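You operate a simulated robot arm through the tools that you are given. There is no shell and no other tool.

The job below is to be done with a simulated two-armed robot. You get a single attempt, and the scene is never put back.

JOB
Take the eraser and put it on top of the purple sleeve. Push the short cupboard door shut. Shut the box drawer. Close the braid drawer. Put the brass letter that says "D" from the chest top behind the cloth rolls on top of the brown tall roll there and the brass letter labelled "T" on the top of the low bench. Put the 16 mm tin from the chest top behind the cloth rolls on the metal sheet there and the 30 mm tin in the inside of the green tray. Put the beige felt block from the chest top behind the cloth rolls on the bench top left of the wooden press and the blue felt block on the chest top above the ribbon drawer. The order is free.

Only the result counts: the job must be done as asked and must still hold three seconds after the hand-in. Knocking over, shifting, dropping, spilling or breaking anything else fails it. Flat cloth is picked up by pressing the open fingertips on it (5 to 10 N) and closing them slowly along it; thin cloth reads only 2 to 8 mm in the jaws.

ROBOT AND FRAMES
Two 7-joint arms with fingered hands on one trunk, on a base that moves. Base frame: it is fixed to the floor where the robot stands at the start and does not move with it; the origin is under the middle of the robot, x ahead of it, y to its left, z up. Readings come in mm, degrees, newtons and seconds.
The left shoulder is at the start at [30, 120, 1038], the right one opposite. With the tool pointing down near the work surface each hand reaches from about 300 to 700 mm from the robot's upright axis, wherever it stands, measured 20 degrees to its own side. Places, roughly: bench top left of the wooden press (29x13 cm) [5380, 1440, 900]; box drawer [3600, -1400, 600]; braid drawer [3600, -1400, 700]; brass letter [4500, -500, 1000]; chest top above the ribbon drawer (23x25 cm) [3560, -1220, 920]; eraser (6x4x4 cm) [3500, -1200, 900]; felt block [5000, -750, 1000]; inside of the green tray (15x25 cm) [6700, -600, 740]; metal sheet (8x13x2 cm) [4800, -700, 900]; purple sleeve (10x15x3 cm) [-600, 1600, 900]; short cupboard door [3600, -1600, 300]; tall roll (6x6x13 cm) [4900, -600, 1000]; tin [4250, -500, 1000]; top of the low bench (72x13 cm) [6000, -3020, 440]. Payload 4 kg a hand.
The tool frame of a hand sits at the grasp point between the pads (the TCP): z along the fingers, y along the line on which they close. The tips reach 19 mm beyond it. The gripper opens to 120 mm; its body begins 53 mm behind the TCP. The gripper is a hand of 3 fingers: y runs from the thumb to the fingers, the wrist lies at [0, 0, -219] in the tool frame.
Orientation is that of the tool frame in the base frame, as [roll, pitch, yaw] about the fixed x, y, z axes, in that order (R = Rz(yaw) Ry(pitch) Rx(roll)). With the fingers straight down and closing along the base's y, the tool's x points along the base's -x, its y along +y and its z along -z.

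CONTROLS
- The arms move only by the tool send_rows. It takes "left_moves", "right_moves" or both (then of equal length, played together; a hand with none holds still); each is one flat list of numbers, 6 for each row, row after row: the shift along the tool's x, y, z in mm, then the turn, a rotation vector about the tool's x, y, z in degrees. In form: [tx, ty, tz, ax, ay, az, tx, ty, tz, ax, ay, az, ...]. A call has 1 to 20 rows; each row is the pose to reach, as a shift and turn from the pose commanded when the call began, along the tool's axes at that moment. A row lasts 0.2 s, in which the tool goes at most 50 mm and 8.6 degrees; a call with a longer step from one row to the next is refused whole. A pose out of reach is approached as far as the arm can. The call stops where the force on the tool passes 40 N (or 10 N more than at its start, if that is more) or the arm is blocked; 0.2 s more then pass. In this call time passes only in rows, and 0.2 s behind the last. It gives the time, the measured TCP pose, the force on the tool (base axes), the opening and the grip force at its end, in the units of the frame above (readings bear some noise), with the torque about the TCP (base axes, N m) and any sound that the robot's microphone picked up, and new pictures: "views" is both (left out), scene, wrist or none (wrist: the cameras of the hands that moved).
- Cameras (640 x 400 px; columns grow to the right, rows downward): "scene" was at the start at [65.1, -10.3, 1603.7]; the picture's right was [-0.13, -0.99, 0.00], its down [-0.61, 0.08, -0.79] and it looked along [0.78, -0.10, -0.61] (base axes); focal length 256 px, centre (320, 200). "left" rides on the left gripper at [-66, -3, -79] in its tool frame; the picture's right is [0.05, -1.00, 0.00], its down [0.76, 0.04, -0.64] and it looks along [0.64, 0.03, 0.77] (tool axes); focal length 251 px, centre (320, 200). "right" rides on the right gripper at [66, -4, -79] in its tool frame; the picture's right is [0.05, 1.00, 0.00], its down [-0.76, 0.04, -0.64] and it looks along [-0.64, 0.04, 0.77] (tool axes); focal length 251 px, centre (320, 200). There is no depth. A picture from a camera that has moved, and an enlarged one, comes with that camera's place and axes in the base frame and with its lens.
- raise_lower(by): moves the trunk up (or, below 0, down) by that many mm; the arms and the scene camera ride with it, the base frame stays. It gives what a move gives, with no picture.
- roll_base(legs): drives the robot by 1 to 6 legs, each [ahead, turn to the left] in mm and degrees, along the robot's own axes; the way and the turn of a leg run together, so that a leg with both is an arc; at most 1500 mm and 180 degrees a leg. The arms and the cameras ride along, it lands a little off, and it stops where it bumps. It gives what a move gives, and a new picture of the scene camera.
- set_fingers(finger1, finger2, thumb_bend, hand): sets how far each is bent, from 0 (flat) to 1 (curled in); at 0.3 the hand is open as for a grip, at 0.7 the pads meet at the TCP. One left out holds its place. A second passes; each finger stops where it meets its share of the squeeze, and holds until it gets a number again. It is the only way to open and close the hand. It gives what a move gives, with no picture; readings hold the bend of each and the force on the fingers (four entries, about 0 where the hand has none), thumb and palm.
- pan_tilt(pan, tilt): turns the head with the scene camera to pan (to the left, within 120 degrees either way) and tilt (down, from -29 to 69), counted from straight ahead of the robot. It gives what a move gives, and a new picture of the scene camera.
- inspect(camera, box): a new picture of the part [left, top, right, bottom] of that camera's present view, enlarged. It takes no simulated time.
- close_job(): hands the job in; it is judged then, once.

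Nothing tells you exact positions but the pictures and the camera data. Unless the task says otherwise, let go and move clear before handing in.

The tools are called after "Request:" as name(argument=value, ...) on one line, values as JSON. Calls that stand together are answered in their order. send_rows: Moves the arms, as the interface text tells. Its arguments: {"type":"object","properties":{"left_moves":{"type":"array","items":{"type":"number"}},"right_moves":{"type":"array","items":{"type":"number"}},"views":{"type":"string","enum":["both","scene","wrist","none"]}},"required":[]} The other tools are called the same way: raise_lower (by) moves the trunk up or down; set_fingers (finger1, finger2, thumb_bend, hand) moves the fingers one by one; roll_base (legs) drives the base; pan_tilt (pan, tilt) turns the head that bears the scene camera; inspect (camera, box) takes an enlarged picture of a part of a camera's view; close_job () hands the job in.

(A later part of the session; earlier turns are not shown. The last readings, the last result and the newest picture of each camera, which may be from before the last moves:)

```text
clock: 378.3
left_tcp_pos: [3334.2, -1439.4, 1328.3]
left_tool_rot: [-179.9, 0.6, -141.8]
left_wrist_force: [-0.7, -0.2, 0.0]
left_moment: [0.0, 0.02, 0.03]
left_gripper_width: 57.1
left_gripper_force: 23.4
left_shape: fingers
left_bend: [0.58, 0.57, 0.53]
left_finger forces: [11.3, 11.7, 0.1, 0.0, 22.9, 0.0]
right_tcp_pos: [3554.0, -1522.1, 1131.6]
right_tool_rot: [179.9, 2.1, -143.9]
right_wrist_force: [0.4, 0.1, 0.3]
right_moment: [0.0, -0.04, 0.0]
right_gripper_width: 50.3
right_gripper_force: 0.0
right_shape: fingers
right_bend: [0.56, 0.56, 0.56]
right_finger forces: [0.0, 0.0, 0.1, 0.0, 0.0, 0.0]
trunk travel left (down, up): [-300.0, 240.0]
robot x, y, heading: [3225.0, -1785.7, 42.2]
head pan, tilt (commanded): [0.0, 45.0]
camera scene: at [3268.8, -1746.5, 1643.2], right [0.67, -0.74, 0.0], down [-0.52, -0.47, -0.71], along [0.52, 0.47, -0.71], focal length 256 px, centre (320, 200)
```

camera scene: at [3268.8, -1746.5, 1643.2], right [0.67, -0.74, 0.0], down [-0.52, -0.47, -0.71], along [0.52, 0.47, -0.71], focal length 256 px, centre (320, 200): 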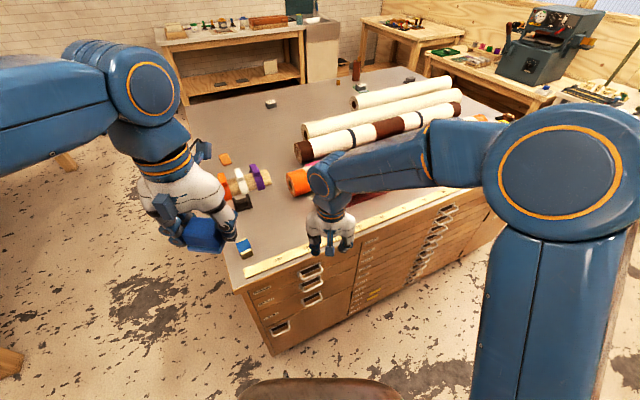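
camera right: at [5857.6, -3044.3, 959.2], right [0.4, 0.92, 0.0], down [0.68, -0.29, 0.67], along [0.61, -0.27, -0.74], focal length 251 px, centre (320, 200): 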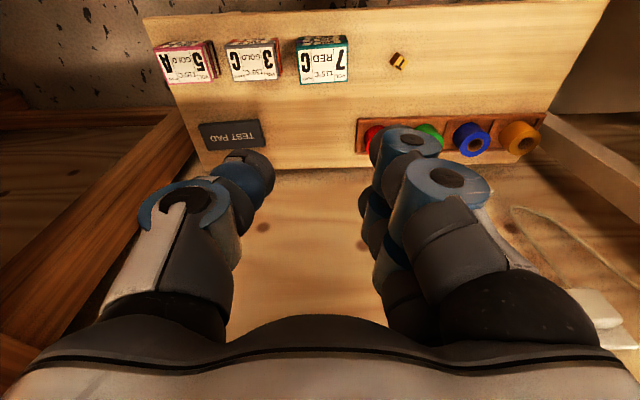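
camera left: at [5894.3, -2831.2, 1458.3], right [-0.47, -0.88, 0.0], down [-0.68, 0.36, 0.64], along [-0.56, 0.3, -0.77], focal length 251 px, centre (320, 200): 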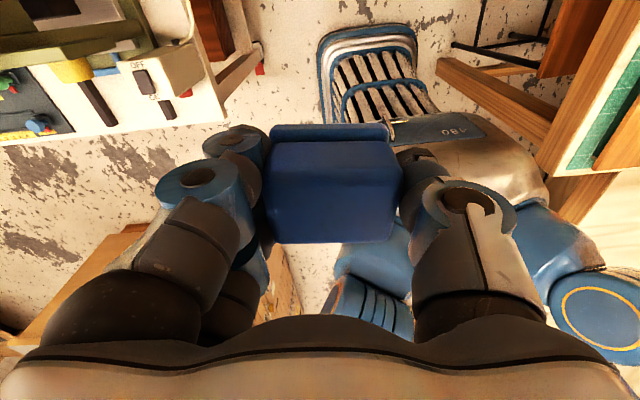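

Clear view: all drawers shut, the eraser at [3457, −1252], and free space on the chest top beside it. I'll move 110 mm closer and bring the blue block over [3560, −1220].

Request:
roll_base(legs=[[110, 0]])

Request:
send_rows(left_moves=[-34, 4, 20, 0, 0, 0, -68, 8, 50, 0, 0, 0, -102, 12, 80, 0, 0, 0, -136, 17, 110, 0, 0, 0, -170, 21, 140, 0, 0, 0, -200, 25, 170, 0, 0, 0, -200, 25, 215, 0, 0, 0, -200, 25, 260, 0, 0, 0])

```text
clock: 379.5
left_tcp_pos: [3414.2, -1364.7, 1328.1]
left_tool_rot: [-179.9, 0.5, -141.6]
left_wrist_force: [-1.0, -0.2, -0.5]
left_moment: [0.0, -0.03, -0.01]
left_gripper_width: 57.1
left_gripper_force: 23.3
left_shape: fingers
left_bend: [0.58, 0.57, 0.53]
left_finger forces: [11.2, 11.7, 0.0, 0.0, 23.1, 0.1]
right_tcp_pos: [3634.9, -1445.9, 1131.2]
right_tool_rot: [180.0, 1.9, -143.7]
right_wrist_force: [0.3, 0.3, -1.1]
right_moment: [0.02, 0.01, 0.03]
right_gripper_width: 50.3
right_gripper_force: 0.1
right_shape: fingers
right_bend: [0.56, 0.56, 0.56]
right_finger forces: [0.0, 0.0, 0.0, 0.0, 0.0, 0.0]
trunk travel left (down, up): [-300.0, 240.0]
robot x, y, heading: [3304.2, -1714.6, 42.2]
head pan, tilt (commanded): [0.0, 45.0]
camera scene: at [3351.1, -1671.3, 1643.1], right [0.67, -0.74, 0.0], down [-0.52, -0.48, -0.71], along [0.52, 0.47, -0.71], focal length 256 px, centre (320, 200)
```

scene: 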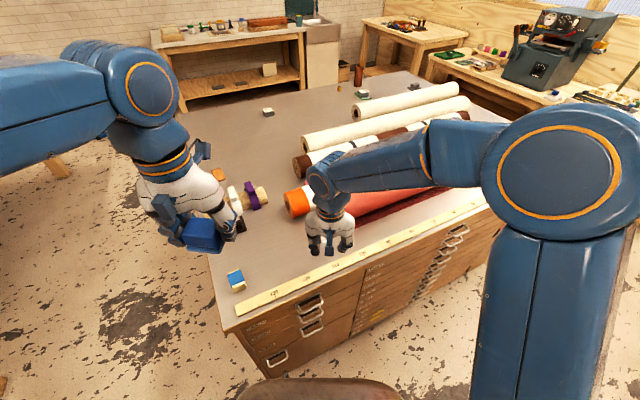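

```text
clock: 381.3
left_tcp_pos: [3558.3, -1217.9, 1068.9]
left_tool_rot: [-180.0, 0.6, -141.5]
left_wrist_force: [1.6, -0.3, -1.1]
left_moment: [-0.01, 0.03, 0.01]
left_gripper_width: 57.2
left_gripper_force: 22.7
left_shape: fingers
left_bend: [0.58, 0.57, 0.53]
left_finger forces: [11.2, 11.7, 0.1, 0.0, 22.9, 0.1]
right_tcp_pos: [3634.9, -1444.2, 1130.5]
right_tool_rot: [-180.0, 1.8, -143.7]
right_wrist_force: [1.2, 0.4, -0.6]
right_moment: [0.0, 0.01, 0.02]
right_gripper_width: 50.1
right_gripper_force: 0.1
right_shape: fingers
right_bend: [0.56, 0.56, 0.56]
right_finger forces: [0.0, 0.0, 0.0, 0.0, 0.0, 0.0]
trunk travel left (down, up): [-300.0, 240.0]
robot x, y, heading: [3307.5, -1715.7, 42.0]
head pan, tilt (commanded): [0.0, 45.0]
camera scene: at [3351.9, -1670.8, 1643.1], right [0.67, -0.74, 0.0], down [-0.52, -0.48, -0.71], along [0.52, 0.47, -0.71], focal length 256 px, centre (320, 200)
camera left: at [3612.3, -1178.9, 1147.5], right [0.58, -0.82, 0.0], down [-0.63, -0.45, 0.64], along [-0.52, -0.37, -0.77], focal length 251 px, centre (320, 200)
```

scene: 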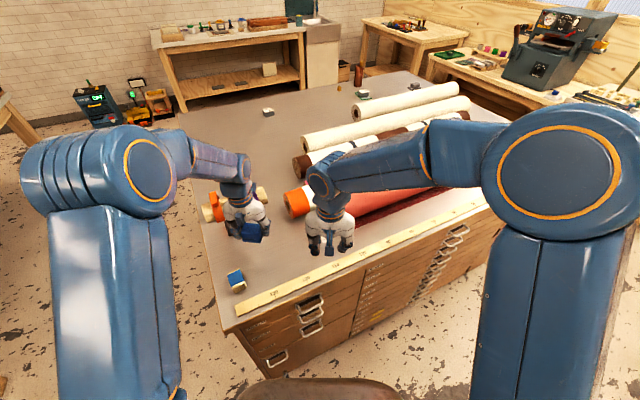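
left: 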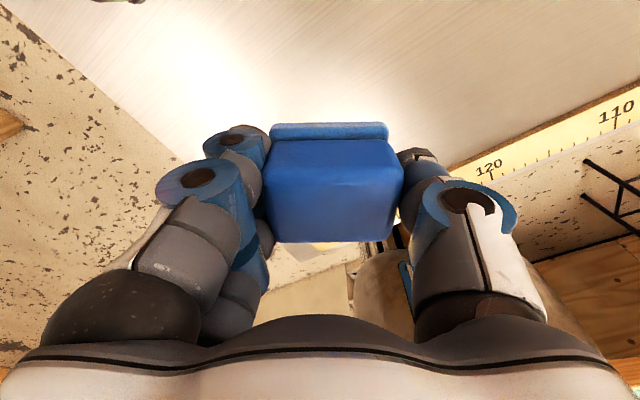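

The area beneath is free (eraser ~100 mm and tape dispenser ~130 mm away). Lowering the blue block.

Request:
send_rows(left_moves=[0, 0, 40, 0, 0, 0, 0, 0, 75, 0, 0, 0, 0, 0, 92, 0, 0, 0, 0, 0, 98, 0, 0, 0], views="wrist")

Request:
send_rows(left_moves=[0, 0, 1.5, 0, 0, 0, 0, 0, 3, 0, 0, 0], views="none")

Request:
send_rows(left_moves=[0, 0, 1.5, 0, 0, 0, 0, 0, 3, 0, 0, 0], views="none")

```text
clock: 382.3
left_tcp_pos: [3558.0, -1219.0, 971.7]
left_tool_rot: [-179.8, 0.5, -141.6]
left_wrist_force: [0.1, 0.7, -1.6]
left_moment: [0.03, -0.02, 0.0]
left_gripper_width: 57.3
left_gripper_force: 23.0
left_shape: fingers
left_bend: [0.58, 0.57, 0.53]
left_finger forces: [11.1, 11.7, 0.1, 0.0, 22.8, 0.0]
right_tcp_pos: [3634.5, -1447.4, 1131.7]
right_tool_rot: [180.0, 2.0, -143.8]
right_wrist_force: [-0.6, -0.6, 0.4]
right_moment: [-0.04, 0.0, 0.02]
right_gripper_width: 50.1
right_gripper_force: 0.0
right_shape: fingers
right_bend: [0.56, 0.56, 0.56]
right_finger forces: [0.0, 0.0, 0.0, 0.0, 0.1, 0.0]
trunk travel left (down, up): [-300.0, 240.0]
robot x, y, heading: [3304.7, -1717.6, 42.2]
head pan, tilt (commanded): [0.0, 45.0]
camera left: at [3611.8, -1179.9, 1050.5], right [0.58, -0.82, 0.0], down [-0.63, -0.45, 0.64], along [-0.52, -0.37, -0.77], focal length 251 px, centre (320, 200)
```

left: 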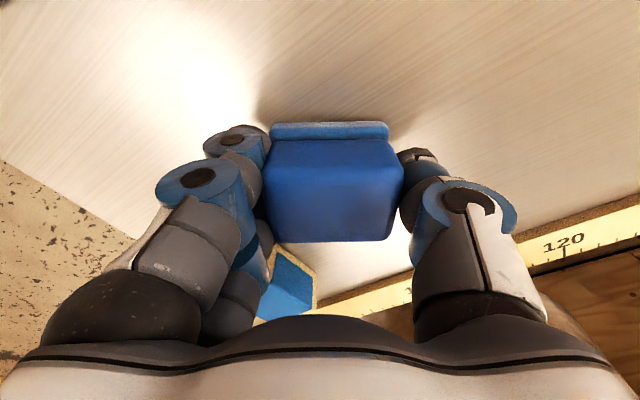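

```text
clock: 382.9
left_tcp_pos: [3559.0, -1218.3, 970.0]
left_tool_rot: [-179.9, 0.6, -141.4]
left_wrist_force: [-0.6, -0.4, -1.7]
left_moment: [-0.01, 0.03, -0.02]
left_gripper_width: 56.9
left_gripper_force: 22.7
left_shape: fingers
left_bend: [0.58, 0.57, 0.53]
left_finger forces: [11.1, 11.5, 0.1, 0.0, 22.8, 0.0]
right_tcp_pos: [3633.6, -1446.0, 1132.2]
right_tool_rot: [-180.0, 2.0, -143.7]
right_wrist_force: [0.0, -0.7, -0.8]
right_moment: [0.01, -0.01, 0.0]
right_gripper_width: 50.1
right_gripper_force: 0.1
right_shape: fingers
right_bend: [0.56, 0.56, 0.56]
right_finger forces: [0.1, 0.0, 0.0, 0.0, 0.0, 0.1]
trunk travel left (down, up): [-300.0, 240.0]
robot x, y, heading: [3307.0, -1715.6, 42.1]
head pan, tilt (commanded): [0.0, 45.0]
```

```text
clock: 383.5
left_tcp_pos: [3557.0, -1218.1, 966.6]
left_tool_rot: [179.9, 0.6, -141.5]
left_wrist_force: [-0.8, 0.3, -0.3]
left_moment: [0.05, 0.04, -0.02]
left_gripper_width: 56.9
left_gripper_force: 22.5
left_shape: fingers
left_bend: [0.58, 0.57, 0.53]
left_finger forces: [11.3, 11.6, 0.0, 0.0, 22.8, 0.0]
right_tcp_pos: [3635.0, -1447.4, 1130.6]
right_tool_rot: [-180.0, 2.1, -143.7]
right_wrist_force: [1.2, 0.1, 0.8]
right_moment: [0.0, -0.01, -0.04]
right_gripper_width: 50.2
right_gripper_force: 0.1
right_shape: fingers
right_bend: [0.56, 0.56, 0.56]
right_finger forces: [0.1, 0.1, 0.0, 0.1, 0.0, 0.1]
trunk travel left (down, up): [-300.0, 240.0]
robot x, y, heading: [3301.4, -1714.1, 42.4]
head pan, tilt (commanded): [0.0, 45.0]
```

Request:
send_rows(left_moves=[0, 0, 1.2, 0, 0, 0, 0, 0, 2.5, 0, 0, 0], views="none")

Request:
send_rows(left_moves=[0, 0, 1, 0, 0, 0, 0, 0, 2, 0, 0, 0], views="none")

```text
clock: 384.1
left_tcp_pos: [3558.1, -1219.4, 966.1]
left_tool_rot: [-179.9, 0.7, -141.5]
left_wrist_force: [-0.3, 1.5, 6.8]
left_moment: [-0.13, -0.11, -0.03]
left_gripper_width: 57.0
left_gripper_force: 23.4
left_shape: fingers
left_bend: [0.58, 0.57, 0.53]
left_finger forces: [11.4, 12.5, 0.1, 0.0, 23.1, 0.0]
right_tcp_pos: [3633.8, -1446.0, 1132.3]
right_tool_rot: [180.0, 2.0, -143.7]
right_wrist_force: [-0.3, -0.2, 0.8]
right_moment: [-0.02, -0.01, 0.01]
right_gripper_width: 50.0
right_gripper_force: 0.1
right_shape: fingers
right_bend: [0.56, 0.56, 0.56]
right_finger forces: [0.0, 0.0, 0.1, 0.1, 0.0, 0.1]
trunk travel left (down, up): [-300.0, 240.0]
robot x, y, heading: [3301.7, -1713.2, 42.3]
head pan, tilt (commanded): [0.0, 45.0]
```

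```text
clock: 384.7
left_tcp_pos: [3558.3, -1220.3, 963.9]
left_tool_rot: [-179.9, 0.9, -141.6]
left_wrist_force: [-0.5, 2.5, 24.9]
left_moment: [-0.31, -0.16, 0.02]
left_gripper_width: 57.0
left_gripper_force: 26.0
left_shape: fingers
left_bend: [0.58, 0.57, 0.54]
left_finger forces: [12.7, 14.6, 0.0, 0.1, 25.1, 0.0]
right_tcp_pos: [3632.7, -1446.9, 1133.0]
right_tool_rot: [-180.0, 2.0, -143.7]
right_wrist_force: [-0.4, -0.8, -0.1]
right_moment: [0.04, 0.0, -0.03]
right_gripper_width: 50.2
right_gripper_force: 0.1
right_shape: fingers
right_bend: [0.56, 0.56, 0.56]
right_finger forces: [0.1, 0.1, 0.1, 0.1, 0.0, 0.0]
trunk travel left (down, up): [-300.0, 240.0]
robot x, y, heading: [3307.1, -1716.6, 42.3]
head pan, tilt (commanded): [0.0, 45.0]
```

Contact made. Easing up slightly, releasing, and lifting clear.

Request:
send_rows(left_moves=[0, 0, -1.5, 0, 0, 0], views="none")

Request:
set_fingers(hand="left", finger1=0.47, finger2=0.47, thumb_bend=0.44)

Request:
send_rows(left_moves=[0, 0, -12, 0, 0, 0, 0, 0, -45, 0, 0, 0, 0, 0, -90, 0, 0, 0, 0, 0, -135, 0, 0, 0, 0, 0, -180, 0, 0, 0, 20, 40, -200, 0, 0, 0, 40, 85, -205, 0, 0, 0, 60, 130, -205, 0, 0, 0])

Request:
inspect(camera="scene", box=[190, 180, 350, 310])

```text
clock: 385.1
left_tcp_pos: [3557.9, -1220.0, 964.8]
left_tool_rot: [-179.9, 0.7, -141.5]
left_wrist_force: [0.5, 4.7, 20.3]
left_moment: [-0.26, -0.22, 0.02]
left_gripper_width: 56.8
left_gripper_force: 25.6
left_shape: fingers
left_bend: [0.58, 0.57, 0.54]
left_finger forces: [12.8, 14.5, 0.1, 0.0, 24.5, 0.0]
right_tcp_pos: [3633.7, -1447.1, 1131.2]
right_tool_rot: [180.0, 1.9, -143.7]
right_wrist_force: [0.2, -0.4, 1.5]
right_moment: [-0.01, 0.02, 0.0]
right_gripper_width: 50.1
right_gripper_force: 0.1
right_shape: fingers
right_bend: [0.56, 0.56, 0.56]
right_finger forces: [0.1, 0.1, 0.0, 0.0, 0.1, 0.1]
trunk travel left (down, up): [-300.0, 240.0]
robot x, y, heading: [3305.9, -1715.6, 42.4]
head pan, tilt (commanded): [0.0, 45.0]
```

```text
clock: 386.1
left_tcp_pos: [3558.2, -1219.6, 963.9]
left_tool_rot: [-179.9, 0.7, -141.5]
left_wrist_force: [-0.5, -1.0, 0.0]
left_moment: [0.0, 0.01, 0.01]
left_gripper_width: 81.6
left_gripper_force: 0.0
left_shape: fingers
left_bend: [0.47, 0.47, 0.44]
left_finger forces: [0.0, 0.0, 0.0, 0.0, 0.1, 0.1]
right_tcp_pos: [3636.2, -1447.0, 1131.9]
right_tool_rot: [-180.0, 2.0, -143.7]
right_wrist_force: [-0.5, 0.3, 0.6]
right_moment: [-0.03, -0.02, 0.02]
right_gripper_width: 50.3
right_gripper_force: 0.1
right_shape: fingers
right_bend: [0.56, 0.56, 0.56]
right_finger forces: [0.0, 0.0, 0.0, 0.0, 0.1, 0.0]
trunk travel left (down, up): [-300.0, 240.0]
robot x, y, heading: [3307.6, -1714.8, 42.2]
head pan, tilt (commanded): [0.0, 45.0]
```

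```text
clock: 387.9
left_tcp_pos: [3426.5, -1152.8, 1165.3]
left_tool_rot: [-179.9, 0.7, -141.5]
left_wrist_force: [-0.1, 1.0, 0.2]
left_moment: [0.0, -0.03, -0.02]
left_gripper_width: 82.0
left_gripper_force: 0.1
left_shape: fingers
left_bend: [0.47, 0.47, 0.44]
left_finger forces: [0.0, 0.1, 0.0, 0.1, 0.1, 0.1]
right_tcp_pos: [3633.5, -1444.8, 1131.8]
right_tool_rot: [-179.9, 2.0, -143.6]
right_wrist_force: [0.1, -0.2, 0.0]
right_moment: [-0.02, 0.0, 0.01]
right_gripper_width: 50.0
right_gripper_force: 0.0
right_shape: fingers
right_bend: [0.56, 0.56, 0.56]
right_finger forces: [0.0, 0.0, 0.0, 0.1, 0.1, 0.0]
trunk travel left (down, up): [-300.0, 240.0]
robot x, y, heading: [3306.9, -1718.4, 42.0]
head pan, tilt (commanded): [0.0, 45.0]
camera scene: at [3348.8, -1670.9, 1643.2], right [0.67, -0.74, 0.0], down [-0.52, -0.48, -0.71], along [0.52, 0.47, -0.71], focal length 256 px, centre (320, 200)
camera left: at [3480.0, -1114.1, 1244.8], right [0.58, -0.82, 0.0], down [-0.63, -0.44, 0.64], along [-0.52, -0.37, -0.77], focal length 251 px, centre (320, 200)
```

scene: 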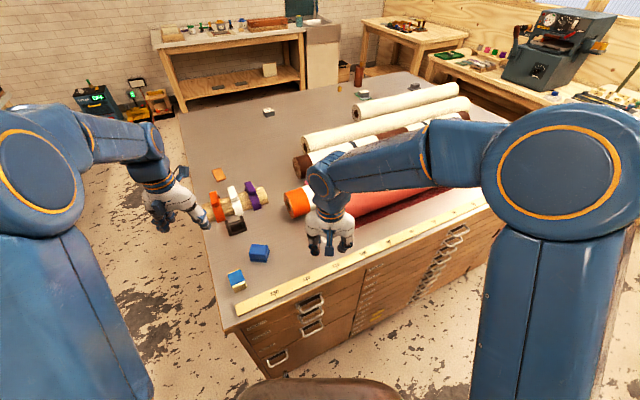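
left: 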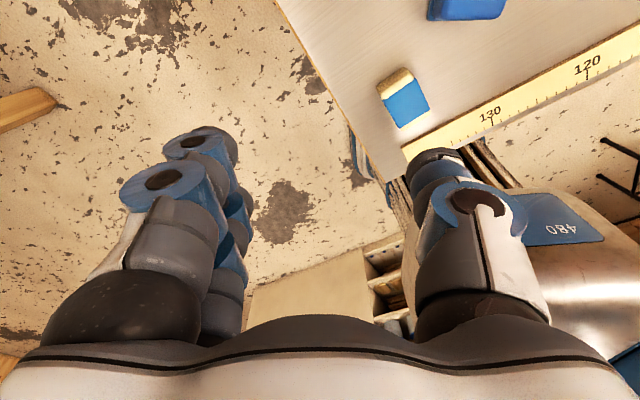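

```text
3.08 times, centred on (270, 245) of scene
camera zoom: at [3348.8, -1670.9, 1643.2], right [0.67, -0.74, 0.0], down [-0.52, -0.48, -0.71], along [0.52, 0.47, -0.71], focal length 788 px, centre (474, 62)
```

zoom: 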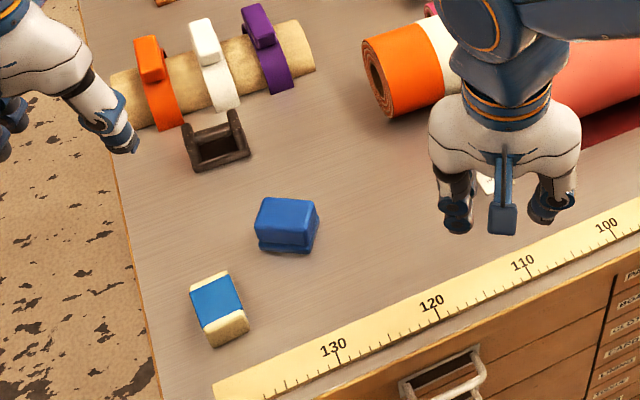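

The blue block is in place. Now the eraser: I'll bring the left hand over it with the fingers across its narrow side.

Request:
set_fingers(hand="left", finger1=0.47, finger2=0.47, thumb_bend=0.47)

Request:
send_rows(left_moves=[6, -16, 10, 0, 0, -5.75, 11, -31, 25, 0, 0, -11.5, 17, -47, 45, 0, 0, -17.2, 23, -62, 65, 0, 0, -23, 28, -78, 85, 0, 0, -28.7, 34, -93, 105, 0, 0, -34.5])

```text
clock: 388.9
left_tcp_pos: [3427.2, -1154.6, 1165.9]
left_tool_rot: [-179.8, 0.5, -141.6]
left_wrist_force: [0.8, -0.4, 0.3]
left_moment: [0.02, 0.02, -0.01]
left_gripper_width: 77.9
left_gripper_force: 0.0
left_shape: fingers
left_bend: [0.47, 0.47, 0.47]
left_finger forces: [0.0, 0.0, 0.0, 0.0, 0.0, 0.0]
right_tcp_pos: [3633.5, -1444.7, 1130.8]
right_tool_rot: [-180.0, 2.0, -143.6]
right_wrist_force: [0.1, -0.5, 0.7]
right_moment: [-0.04, 0.02, 0.01]
right_gripper_width: 50.1
right_gripper_force: 0.1
right_shape: fingers
right_bend: [0.56, 0.56, 0.56]
right_finger forces: [0.0, 0.1, 0.0, 0.1, 0.0, 0.0]
trunk travel left (down, up): [-300.0, 240.0]
robot x, y, heading: [3306.6, -1711.4, 42.3]
head pan, tilt (commanded): [0.0, 45.0]
```

```text
clock: 390.3
left_tcp_pos: [3460.0, -1250.3, 1061.9]
left_tool_rot: [-179.6, 0.4, -107.0]
left_wrist_force: [0.4, 0.8, 0.5]
left_moment: [0.04, -0.03, 0.0]
left_gripper_width: 77.8
left_gripper_force: 0.1
left_shape: fingers
left_bend: [0.47, 0.47, 0.47]
left_finger forces: [0.1, 0.1, 0.0, 0.0, 0.1, 0.0]
right_tcp_pos: [3634.5, -1446.2, 1131.4]
right_tool_rot: [-179.9, 2.0, -143.8]
right_wrist_force: [-0.7, 0.7, -0.4]
right_moment: [0.02, 0.0, -0.03]
right_gripper_width: 50.1
right_gripper_force: 0.1
right_shape: fingers
right_bend: [0.56, 0.56, 0.56]
right_finger forces: [0.0, 0.1, 0.0, 0.0, 0.0, 0.0]
trunk travel left (down, up): [-300.0, 240.0]
robot x, y, heading: [3304.5, -1716.3, 42.0]
head pan, tilt (commanded): [0.0, 45.0]
camera scene: at [3351.0, -1672.3, 1643.1], right [0.67, -0.74, 0.0], down [-0.52, -0.48, -0.71], along [0.52, 0.48, -0.71], focal length 256 px, centre (320, 200)
camera left: at [3483.7, -1187.2, 1140.7], right [0.94, -0.34, 0.01], down [-0.27, -0.72, 0.64], along [-0.21, -0.6, -0.77], focal length 251 px, centre (320, 200)
```

scene: 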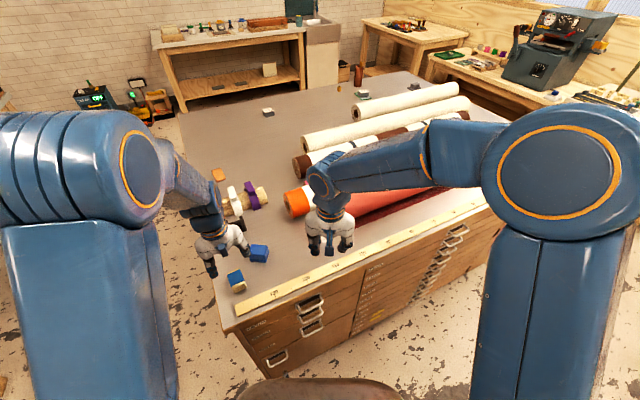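
left: 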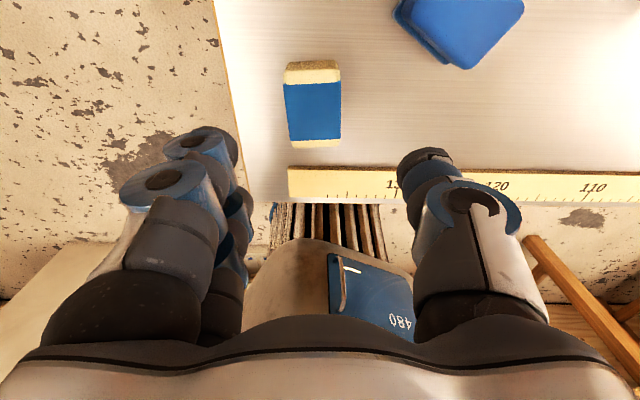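

The eraser is directly below, nearly aligned. Descending and gripping it.

Request:
send_rows(left_moves=[-4, 2, 35, 0, 0, -3, -8, 4, 70, 0, 0, -3, -8, 4, 90, 0, 0, -3, -8, 4, 97, 0, 0, -3], views="wrist")

Request:
set_fingers(hand="left", finger1=0.68, finger2=0.68, thumb_bend=0.68)

Request:
inspect(camera="left", box=[120, 60, 520, 310])

```text
clock: 391.3
left_tcp_pos: [3460.7, -1238.8, 965.1]
left_tool_rot: [-179.5, 0.5, -104.1]
left_wrist_force: [0.1, 0.2, -0.4]
left_moment: [-0.03, -0.01, -0.02]
left_gripper_width: 77.7
left_gripper_force: 0.1
left_shape: fingers
left_bend: [0.47, 0.47, 0.47]
left_finger forces: [0.0, 0.0, 0.0, 0.0, 0.0, 0.1]
right_tcp_pos: [3634.0, -1445.6, 1131.6]
right_tool_rot: [-180.0, 2.0, -143.7]
right_wrist_force: [-0.4, 0.0, 0.2]
right_moment: [0.01, -0.03, 0.01]
right_gripper_width: 50.3
right_gripper_force: 0.1
right_shape: fingers
right_bend: [0.56, 0.56, 0.56]
right_finger forces: [0.0, 0.1, 0.1, 0.1, 0.0, 0.0]
trunk travel left (down, up): [-300.0, 240.0]
robot x, y, heading: [3302.7, -1714.4, 42.1]
head pan, tilt (commanded): [0.0, 45.0]
camera left: at [3479.5, -1175.7, 1043.7], right [0.96, -0.29, 0.01], down [-0.23, -0.73, 0.64], along [-0.18, -0.61, -0.77], focal length 251 px, centre (320, 200)
```

left: 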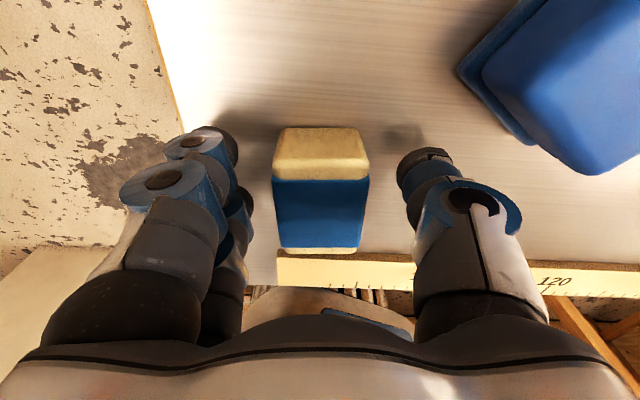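

```text
clock: 392.3
left_tcp_pos: [3461.6, -1239.6, 964.8]
left_tool_rot: [-179.5, 0.5, -104.1]
left_wrist_force: [0.6, -0.7, -0.3]
left_moment: [-0.02, 0.04, 0.0]
left_gripper_width: 41.7
left_gripper_force: 17.8
left_shape: fingers
left_bend: [0.61, 0.61, 0.58]
left_finger forces: [8.7, 9.3, 0.0, 0.0, 18.1, 0.0]
right_tcp_pos: [3635.4, -1446.7, 1132.2]
right_tool_rot: [-180.0, 2.0, -143.5]
right_wrist_force: [-0.1, -0.4, -0.2]
right_moment: [0.02, -0.02, -0.01]
right_gripper_width: 50.1
right_gripper_force: 0.0
right_shape: fingers
right_bend: [0.56, 0.56, 0.56]
right_finger forces: [0.1, 0.1, 0.1, 0.1, 0.1, 0.0]
trunk travel left (down, up): [-300.0, 240.0]
robot x, y, heading: [3307.0, -1716.5, 42.4]
head pan, tilt (commanded): [0.0, 45.0]
```

```text
1.60 times, centred on (320, 185) of left
camera zoom: at [3479.5, -1175.7, 1044.1], right [0.96, -0.29, 0.01], down [-0.23, -0.73, 0.64], along [-0.18, -0.61, -0.77], focal length 402 px, centre (320, 224)
```

zoom: 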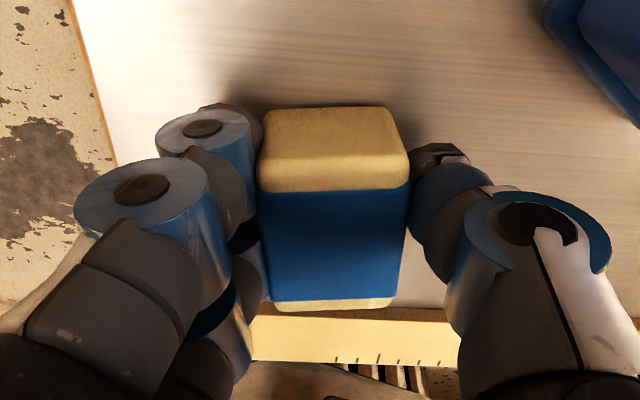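

Eraser gripped firmly. Lifting it.

Request:
send_rows(left_moves=[0, 0, -10, 0, 0, 0, 0, 0, -40, 0, 0, 0, 0, 0, -85, 0, 0, 0, 0, 0, -130, 0, 0, 0, 0, 0, -175, 0, 0, 0, 0, 0, -220, 0, 0, 0, 30, 20, -240, 0, 0, 0, 60, 40, -250, 0, 0, 0])

Request:
inspect(camera="scene", box=[190, 180, 350, 310])

```text
clock: 394.1
left_tcp_pos: [3401.6, -1289.6, 1215.5]
left_tool_rot: [-179.5, 0.3, -104.0]
left_wrist_force: [-0.5, 0.0, 0.0]
left_moment: [-0.02, -0.03, 0.0]
left_gripper_width: 41.7
left_gripper_force: 17.3
left_shape: fingers
left_bend: [0.62, 0.61, 0.58]
left_finger forces: [8.6, 9.3, 0.0, 0.0, 17.7, 0.0]
right_tcp_pos: [3631.3, -1446.5, 1131.5]
right_tool_rot: [-179.8, 2.1, -143.5]
right_wrist_force: [-0.3, -0.4, -0.2]
right_moment: [0.02, -0.06, -0.02]
right_gripper_width: 50.2
right_gripper_force: 0.0
right_shape: fingers
right_bend: [0.56, 0.56, 0.56]
right_finger forces: [0.0, 0.0, 0.0, 0.0, 0.1, 0.0]
trunk travel left (down, up): [-300.0, 240.0]
robot x, y, heading: [3305.5, -1714.9, 41.9]
head pan, tilt (commanded): [0.0, 45.0]
camera scene: at [3347.7, -1671.7, 1643.2], right [0.67, -0.74, 0.0], down [-0.52, -0.48, -0.71], along [0.52, 0.47, -0.71], focal length 256 px, centre (320, 200)
camera left: at [3420.8, -1225.0, 1295.5], right [0.96, -0.29, 0.01], down [-0.23, -0.73, 0.64], along [-0.18, -0.61, -0.77], focal length 251 px, centre (320, 200)
```

scene: 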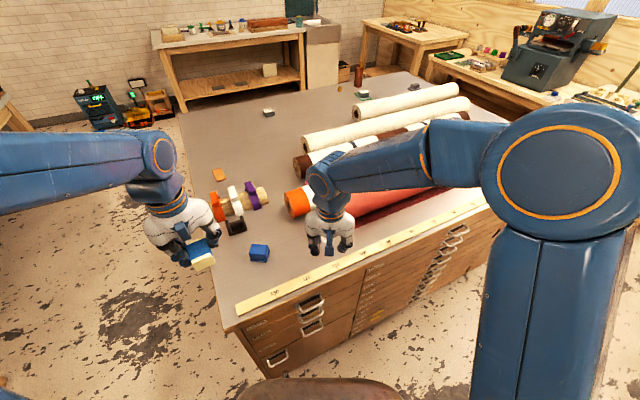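
left: 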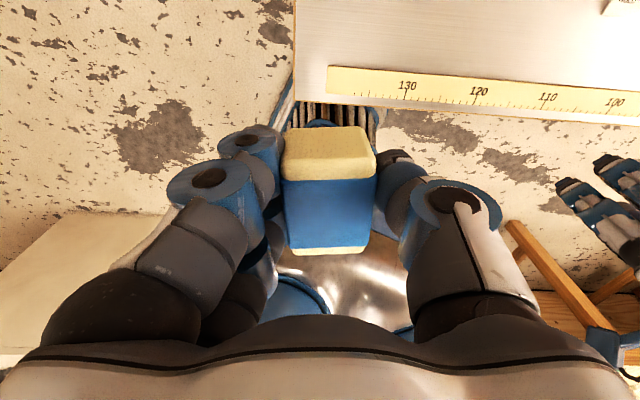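

```text
3.08 times, centred on (270, 245) of scene
camera zoom: at [3347.7, -1671.7, 1643.2], right [0.67, -0.74, 0.0], down [-0.52, -0.48, -0.71], along [0.52, 0.47, -0.71], focal length 788 px, centre (474, 62)
```

zoom: 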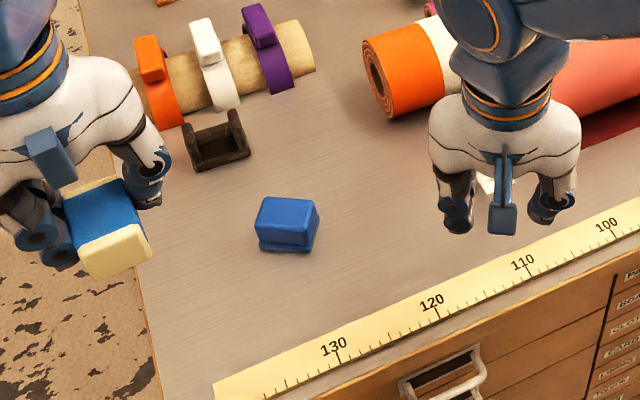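

The eraser is in hand and the blue block stays put. Now the long way back to the sleeve bench near the start. I'll back off and turn left in steps.

Request:
roll_base(legs=[[-150, 0], [0, 30]])

Request:
roll_base(legs=[[0, 36]])

Request:
roll_base(legs=[[0, 36]])

```text
clock: 396.4
left_tcp_pos: [3181.6, -1385.1, 1216.9]
left_tool_rot: [-179.1, 0.0, -89.3]
left_wrist_force: [-0.9, 0.1, -0.7]
left_moment: [0.01, -0.07, -0.03]
left_gripper_width: 41.6
left_gripper_force: 18.0
left_shape: fingers
left_bend: [0.62, 0.61, 0.58]
left_finger forces: [8.6, 9.2, 0.0, 0.1, 17.5, 0.0]
right_tcp_pos: [3443.6, -1477.2, 1131.9]
right_tool_rot: [-179.9, 2.0, -128.7]
right_wrist_force: [-0.5, 0.2, 0.9]
right_moment: [-0.03, -0.03, 0.01]
right_gripper_width: 50.1
right_gripper_force: 0.0
right_shape: fingers
right_bend: [0.56, 0.56, 0.56]
right_finger forces: [0.1, 0.0, 0.1, 0.0, 0.1, 0.1]
trunk travel left (down, up): [-300.0, 240.0]
robot x, y, heading: [3205.7, -1830.9, 55.8]
head pan, tilt (commanded): [0.0, 45.0]
stopped in leg 2: the robot was blocked; the commanded pose is now the measured one
camera scene: at [3235.4, -1774.0, 1643.2], right [0.83, -0.56, 0.0], down [-0.39, -0.59, -0.71], along [0.4, 0.59, -0.71], focal length 256 px, centre (320, 200)
```

scene: 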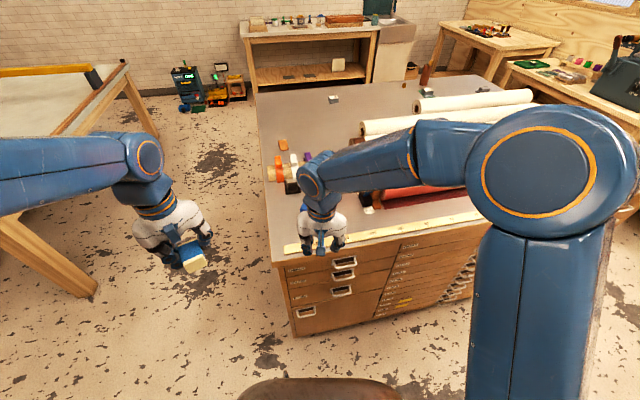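

```text
clock: 397.6
left_tcp_pos: [3095.9, -1401.8, 1217.7]
left_tool_rot: [-179.2, 0.3, -77.7]
left_wrist_force: [-0.5, -0.2, -1.4]
left_moment: [-0.02, -0.04, 0.03]
left_gripper_width: 41.6
left_gripper_force: 17.3
left_shape: fingers
left_bend: [0.62, 0.61, 0.58]
left_finger forces: [8.3, 9.1, 0.1, 0.0, 17.5, 0.0]
right_tcp_pos: [3371.1, -1440.3, 1130.8]
right_tool_rot: [-179.9, 2.0, -117.0]
right_wrist_force: [-1.0, 0.5, 0.6]
right_moment: [-0.01, -0.01, 0.01]
right_gripper_width: 50.0
right_gripper_force: 0.1
right_shape: fingers
right_bend: [0.56, 0.56, 0.56]
right_finger forces: [0.0, 0.0, 0.0, 0.0, 0.0, 0.0]
trunk travel left (down, up): [-300.0, 240.0]
robot x, y, heading: [3214.7, -1834.4, 66.6]
head pan, tilt (commanded): [0.0, 45.0]
stopped in leg 1: the robot was blocked; the commanded pose is now the measured one
camera scene: at [3236.2, -1775.4, 1643.2], right [0.92, -0.4, 0.0], down [-0.28, -0.65, -0.71], along [0.28, 0.65, -0.71], focal length 256 px, centre (320, 200)
```

scene: 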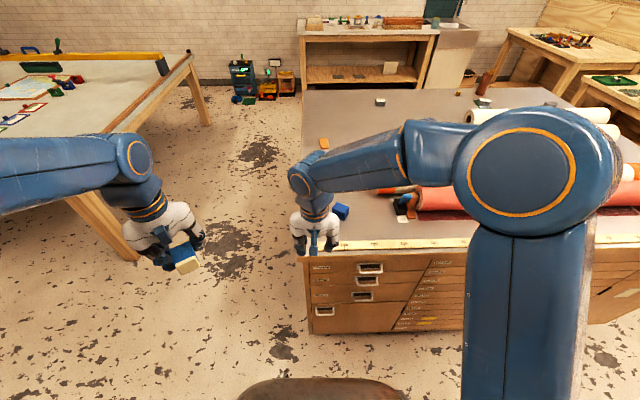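

```text
clock: 399.7
left_tcp_pos: [2868.7, -1549.7, 1216.6]
left_tool_rot: [-179.4, 0.3, -42.3]
left_wrist_force: [-0.5, 0.1, -1.6]
left_moment: [0.02, 0.01, 0.02]
left_gripper_width: 41.7
left_gripper_force: 17.2
left_shape: fingers
left_bend: [0.62, 0.61, 0.58]
left_finger forces: [8.3, 9.1, 0.0, 0.0, 17.3, 0.1]
right_tcp_pos: [3114.2, -1420.5, 1131.1]
right_tool_rot: [-179.9, 1.9, -81.8]
right_wrist_force: [0.3, 0.2, -0.4]
right_moment: [0.01, 0.01, -0.02]
right_gripper_width: 50.4
right_gripper_force: 0.1
right_shape: fingers
right_bend: [0.56, 0.56, 0.56]
right_finger forces: [0.0, 0.0, 0.0, 0.0, 0.1, 0.0]
trunk travel left (down, up): [-300.0, 240.0]
robot x, y, heading: [3252.4, -1823.8, 102.2]
head pan, tilt (commanded): [0.0, 45.0]
camera scene: at [3238.2, -1764.3, 1643.2], right [0.98, 0.21, 0.0], down [0.15, -0.69, -0.71], along [-0.15, 0.69, -0.71], focal length 256 px, centre (320, 200)
```

scene: 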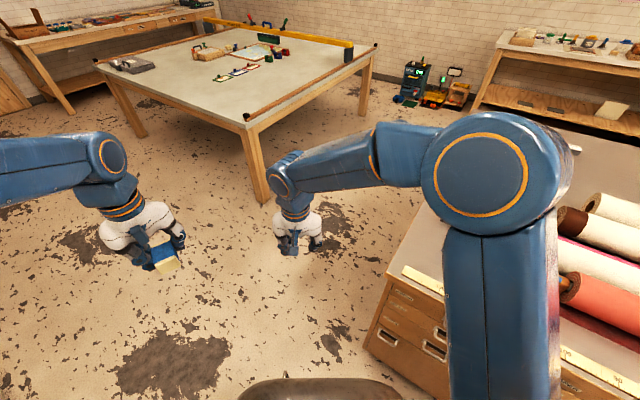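

Request:
send_rows(right_moves=[-3, -40, 0, 0, 0, 0, -6, -80, 0, 0, 0, 0, -8, -120, 0, 0, 0, 0], left_moves=[23, -33, 0, 0, 0, 0, 46, -65, 0, 0, 0, 0, 70, -98, 0, 0, 0, 0], views="none")

Request:
roll_base(legs=[[0, 36]])

Request:
roll_base(legs=[[0, 13], [900, 0]])

Request:
pan_tilt(pan=0, tilt=25)

```text
clock: 400.5
left_tcp_pos: [2993.8, -1524.5, 1221.7]
left_tool_rot: [-179.5, 0.5, -42.3]
left_wrist_force: [1.2, 0.4, -0.9]
left_moment: [0.0, 0.12, 0.01]
left_gripper_width: 41.7
left_gripper_force: 17.1
left_shape: fingers
left_bend: [0.62, 0.62, 0.58]
left_finger forces: [8.7, 8.4, 0.0, 0.1, 17.3, 0.0]
right_tcp_pos: [3235.4, -1398.4, 1130.2]
right_tool_rot: [179.9, 2.0, -81.8]
right_wrist_force: [0.4, -0.3, -0.5]
right_moment: [0.01, 0.05, -0.01]
right_gripper_width: 49.9
right_gripper_force: 0.1
right_shape: fingers
right_bend: [0.56, 0.56, 0.56]
right_finger forces: [0.0, 0.1, 0.0, 0.0, 0.0, 0.1]
trunk travel left (down, up): [-300.0, 240.0]
robot x, y, heading: [3252.7, -1828.2, 101.9]
head pan, tilt (commanded): [0.0, 45.0]
```

```text
clock: 402.7
left_tcp_pos: [2857.9, -1743.6, 1220.3]
left_tool_rot: [-179.4, 0.3, -5.3]
left_wrist_force: [-0.3, 0.6, 0.1]
left_moment: [0.01, -0.01, 0.0]
left_gripper_width: 41.4
left_gripper_force: 16.8
left_shape: fingers
left_bend: [0.62, 0.62, 0.58]
left_finger forces: [8.6, 8.2, 0.0, 0.0, 17.0, 0.0]
right_tcp_pos: [2973.8, -1495.2, 1130.6]
right_tool_rot: [179.9, 1.9, -44.7]
right_wrist_force: [-0.2, -0.3, 0.2]
right_moment: [0.03, 0.03, -0.02]
right_gripper_width: 50.2
right_gripper_force: 0.1
right_shape: fingers
right_bend: [0.56, 0.56, 0.56]
right_finger forces: [0.0, 0.0, 0.0, 0.0, 0.0, 0.0]
trunk travel left (down, up): [-300.0, 240.0]
robot x, y, heading: [3279.0, -1789.6, 139.1]
head pan, tilt (commanded): [0.0, 45.0]
camera scene: at [3229.2, -1750.2, 1643.1], right [0.65, 0.76, 0.0], down [0.54, -0.46, -0.71], along [-0.53, 0.46, -0.71], focal length 256 px, centre (320, 200)
```

scene: 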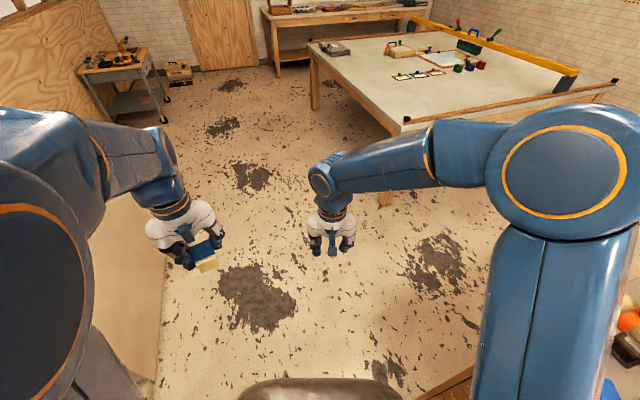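

```text
clock: 408.3
left_tcp_pos: [2041.3, -1421.7, 1220.2]
left_tool_rot: [-179.4, 0.3, 8.4]
left_wrist_force: [-0.9, 0.1, -0.3]
left_moment: [0.01, 0.0, -0.01]
left_gripper_width: 41.4
left_gripper_force: 17.0
left_shape: fingers
left_bend: [0.62, 0.62, 0.58]
left_finger forces: [8.8, 8.3, 0.1, 0.0, 17.2, 0.0]
right_tcp_pos: [2097.4, -1152.6, 1131.0]
right_tool_rot: [-180.0, 1.9, -30.9]
right_wrist_force: [-0.4, -0.7, -0.4]
right_moment: [0.03, -0.01, -0.01]
right_gripper_width: 50.3
right_gripper_force: 0.1
right_shape: fingers
right_bend: [0.56, 0.56, 0.56]
right_finger forces: [0.0, 0.0, 0.1, 0.0, 0.0, 0.0]
trunk travel left (down, up): [-300.0, 240.0]
robot x, y, heading: [2463.9, -1366.9, 152.8]
head pan, tilt (commanded): [0.0, 45.0]
camera scene: at [2406.7, -1338.3, 1643.1], right [0.46, 0.89, 0.0], down [0.63, -0.32, -0.71], along [-0.63, 0.32, -0.71], focal length 256 px, centre (320, 200)
```

scene: 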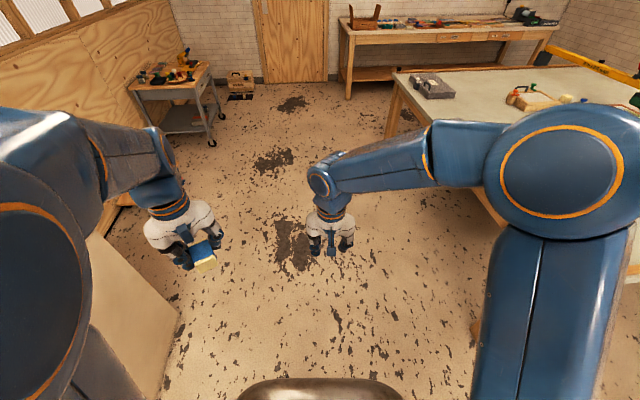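

```text
clock: 409.1
left_tcp_pos: [2042.3, -1420.9, 1220.8]
left_tool_rot: [-179.4, 0.3, 8.4]
left_wrist_force: [-0.1, -0.1, -1.0]
left_moment: [0.02, 0.03, 0.01]
left_gripper_width: 41.3
left_gripper_force: 16.8
left_shape: fingers
left_bend: [0.62, 0.62, 0.58]
left_finger forces: [8.8, 8.4, 0.0, 0.0, 17.3, 0.0]
right_tcp_pos: [2096.7, -1152.9, 1130.8]
right_tool_rot: [-180.0, 2.0, -30.9]
right_wrist_force: [0.8, -0.4, 1.0]
right_moment: [-0.03, 0.0, -0.02]
right_gripper_width: 50.1
right_gripper_force: 0.0
right_shape: fingers
right_bend: [0.56, 0.56, 0.56]
right_finger forces: [0.0, 0.1, 0.0, 0.1, 0.1, 0.1]
trunk travel left (down, up): [-300.0, 240.0]
robot x, y, heading: [2463.1, -1368.1, 152.5]
head pan, tilt (commanded): [0.0, 25.0]
camera scene: at [2397.5, -1333.4, 1673.7], right [0.46, 0.89, 0.0], down [0.38, -0.19, -0.91], along [-0.81, 0.41, -0.42], focal length 256 px, centre (320, 200)
```

scene: 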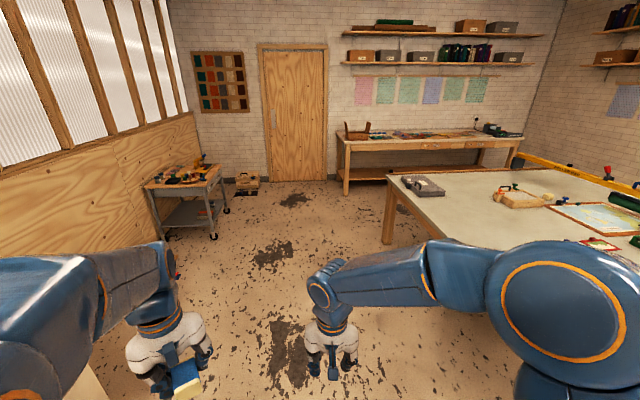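

The way back to the start area is clear. Driving to the mouth of the aisle in front of the sleeve bench.

Request:
roll_base(legs=[[1480, 0], [1450, 0]])

Request:
pan_tilt(pan=-40, tilt=35)

```text
clock: 423.3
left_tcp_pos: [-562.8, -58.9, 1220.0]
left_tool_rot: [-179.4, 0.3, 8.0]
left_wrist_force: [0.2, 0.1, -1.9]
left_moment: [-0.03, 0.02, -0.06]
left_gripper_width: 41.2
left_gripper_force: 17.1
left_shape: fingers
left_bend: [0.62, 0.62, 0.58]
left_finger forces: [8.9, 8.2, 0.0, 0.0, 17.3, 0.0]
right_tcp_pos: [-506.5, 208.5, 1130.3]
right_tool_rot: [180.0, 1.9, -31.3]
right_wrist_force: [-0.5, -0.5, 0.4]
right_moment: [-0.01, -0.01, -0.01]
right_gripper_width: 50.1
right_gripper_force: 0.0
right_shape: fingers
right_bend: [0.56, 0.56, 0.56]
right_finger forces: [0.0, 0.0, 0.0, 0.0, 0.0, 0.0]
trunk travel left (down, up): [-300.0, 240.0]
robot x, y, heading: [-144.2, -7.3, 152.6]
head pan, tilt (commanded): [0.0, 25.0]
camera scene: at [-207.2, 27.3, 1673.7], right [0.46, 0.89, 0.0], down [0.38, -0.2, -0.91], along [-0.8, 0.42, -0.42], focal length 256 px, centre (320, 200)
```

scene: 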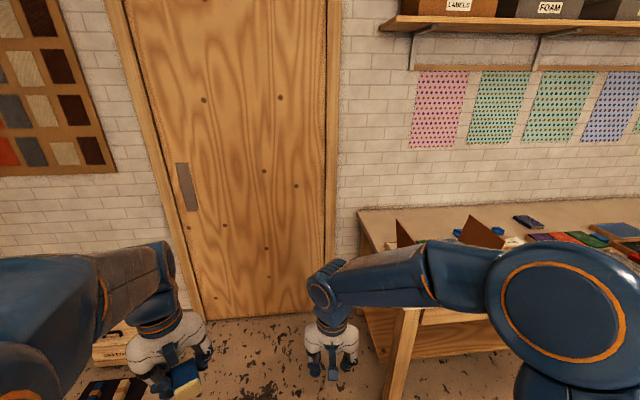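

```text
clock: 424.4
left_tcp_pos: [-563.0, -59.3, 1222.0]
left_tool_rot: [-179.5, 0.4, 8.1]
left_wrist_force: [-0.1, -0.2, -0.8]
left_moment: [-0.05, 0.01, -0.04]
left_gripper_width: 41.0
left_gripper_force: 17.6
left_shape: fingers
left_bend: [0.62, 0.62, 0.58]
left_finger forces: [8.8, 8.3, 0.1, 0.1, 17.1, 0.0]
right_tcp_pos: [-506.2, 208.9, 1131.6]
right_tool_rot: [179.9, 1.9, -31.2]
right_wrist_force: [0.3, -1.1, 0.0]
right_moment: [-0.01, 0.01, -0.04]
right_gripper_width: 49.9
right_gripper_force: 0.1
right_shape: fingers
right_bend: [0.56, 0.56, 0.56]
right_finger forces: [0.0, 0.1, 0.2, 0.0, 0.0, 0.0]
trunk travel left (down, up): [-300.0, 240.0]
robot x, y, heading: [-141.8, -6.5, 152.6]
head pan, tilt (commanded): [-40.0, 35.0]
camera scene: at [-159.0, 66.0, 1658.0], right [0.92, 0.38, 0.0], down [0.22, -0.53, -0.82], along [-0.31, 0.76, -0.57], focal length 256 px, centre (320, 200)
```

scene: 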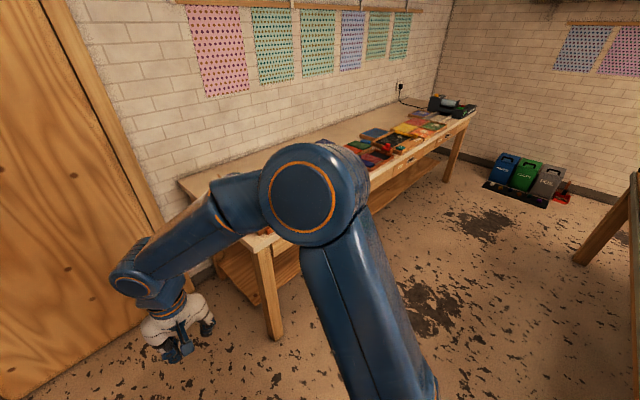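

Request:
roll_base(legs=[[0, -36]])

Request:
roll_base(legs=[[0, -34]])

Request:
pan_tilt(pan=20, tilt=40)

```text
clock: 426.5
left_tcp_pos: [-512.4, 198.1, 1219.7]
left_tool_rot: [-179.3, 0.2, -27.6]
left_wrist_force: [-0.1, 0.8, -0.7]
left_moment: [-0.01, 0.01, 0.02]
left_gripper_width: 41.4
left_gripper_force: 17.7
left_shape: fingers
left_bend: [0.62, 0.62, 0.58]
left_finger forces: [8.9, 8.3, 0.0, 0.0, 17.2, 0.1]
right_tcp_pos: [-311.9, 381.3, 1130.1]
right_tool_rot: [179.9, 1.9, -67.0]
right_wrist_force: [0.0, 0.7, 0.0]
right_moment: [-0.03, 0.0, 0.0]
right_gripper_width: 50.1
right_gripper_force: 0.1
right_shape: fingers
right_bend: [0.56, 0.56, 0.56]
right_finger forces: [0.0, 0.0, 0.0, 0.1, 0.0, 0.0]
trunk travel left (down, up): [-300.0, 240.0]
robot x, y, heading: [-177.1, -22.9, 116.5]
head pan, tilt (commanded): [-40.0, 35.0]
camera scene: at [-149.6, 44.0, 1658.0], right [0.97, -0.23, 0.0], down [-0.13, -0.56, -0.82], along [0.19, 0.8, -0.57], focal length 256 px, centre (320, 200)
```

scene: 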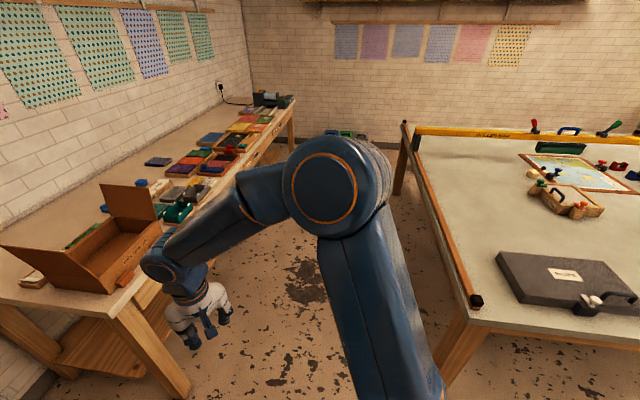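

```text
clock: 428.6
left_tcp_pos: [-322.4, 353.6, 1221.6]
left_tool_rot: [-179.5, 0.4, -62.5]
left_wrist_force: [0.3, 0.3, -2.0]
left_moment: [-0.01, 0.04, 0.0]
left_gripper_width: 41.5
left_gripper_force: 17.2
left_shape: fingers
left_bend: [0.62, 0.62, 0.58]
left_finger forces: [8.0, 9.3, 0.1, 0.0, 17.4, 0.0]
right_tcp_pos: [-50.4, 390.9, 1130.0]
right_tool_rot: [-180.0, 1.8, -101.9]
right_wrist_force: [0.5, 0.4, 0.1]
right_moment: [-0.02, 0.04, 0.0]
right_gripper_width: 50.1
right_gripper_force: 0.0
right_shape: fingers
right_bend: [0.56, 0.56, 0.56]
right_finger forces: [0.0, 0.1, 0.0, 0.0, 0.0, 0.0]
trunk travel left (down, up): [-300.0, 240.0]
robot x, y, heading: [-212.2, -17.0, 81.8]
head pan, tilt (commanded): [-40.0, 35.0]
camera scene: at [-148.6, 26.6, 1657.8], right [0.66, -0.75, 0.0], down [-0.43, -0.38, -0.82], along [0.61, 0.54, -0.58], focal length 256 px, centre (320, 200)
```

scene: 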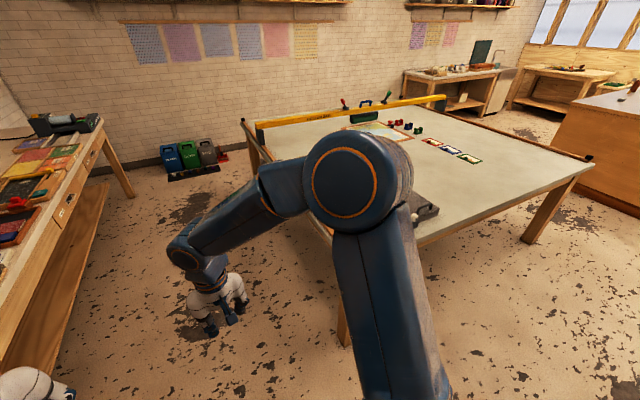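

```text
clock: 429.9
left_tcp_pos: [-324.4, 353.1, 1221.1]
left_tool_rot: [-179.3, 0.2, -62.5]
left_wrist_force: [-1.5, -0.9, -0.9]
left_moment: [0.01, 0.01, 0.01]
left_gripper_width: 41.2
left_gripper_force: 17.7
left_shape: fingers
left_bend: [0.62, 0.62, 0.58]
left_finger forces: [8.2, 9.5, 0.1, 0.1, 17.6, 0.1]
right_tcp_pos: [-52.0, 388.4, 1130.7]
right_tool_rot: [-179.9, 2.0, -101.8]
right_wrist_force: [-0.3, -0.2, 0.2]
right_moment: [0.0, -0.02, 0.01]
right_gripper_width: 49.8
right_gripper_force: 0.0
right_shape: fingers
right_bend: [0.56, 0.56, 0.56]
right_finger forces: [0.0, 0.0, 0.0, 0.0, 0.0, 0.1]
trunk travel left (down, up): [-300.0, 240.0]
robot x, y, heading: [-212.8, -13.1, 81.6]
head pan, tilt (commanded): [20.0, 40.0]
camera scene: at [-234.5, 49.1, 1650.4], right [0.98, 0.2, 0.0], down [0.13, -0.63, -0.77], along [-0.15, 0.75, -0.64], focal length 256 px, centre (320, 200)
```

scene: 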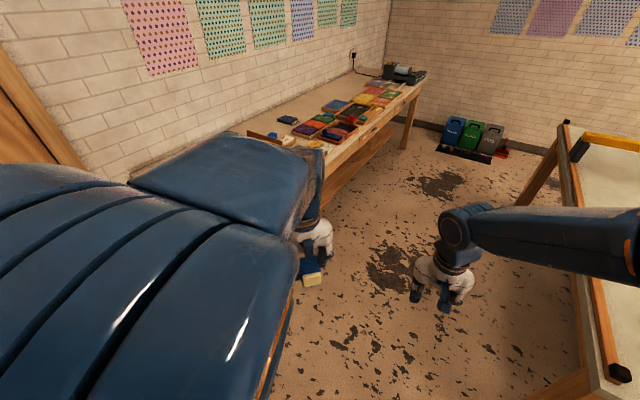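

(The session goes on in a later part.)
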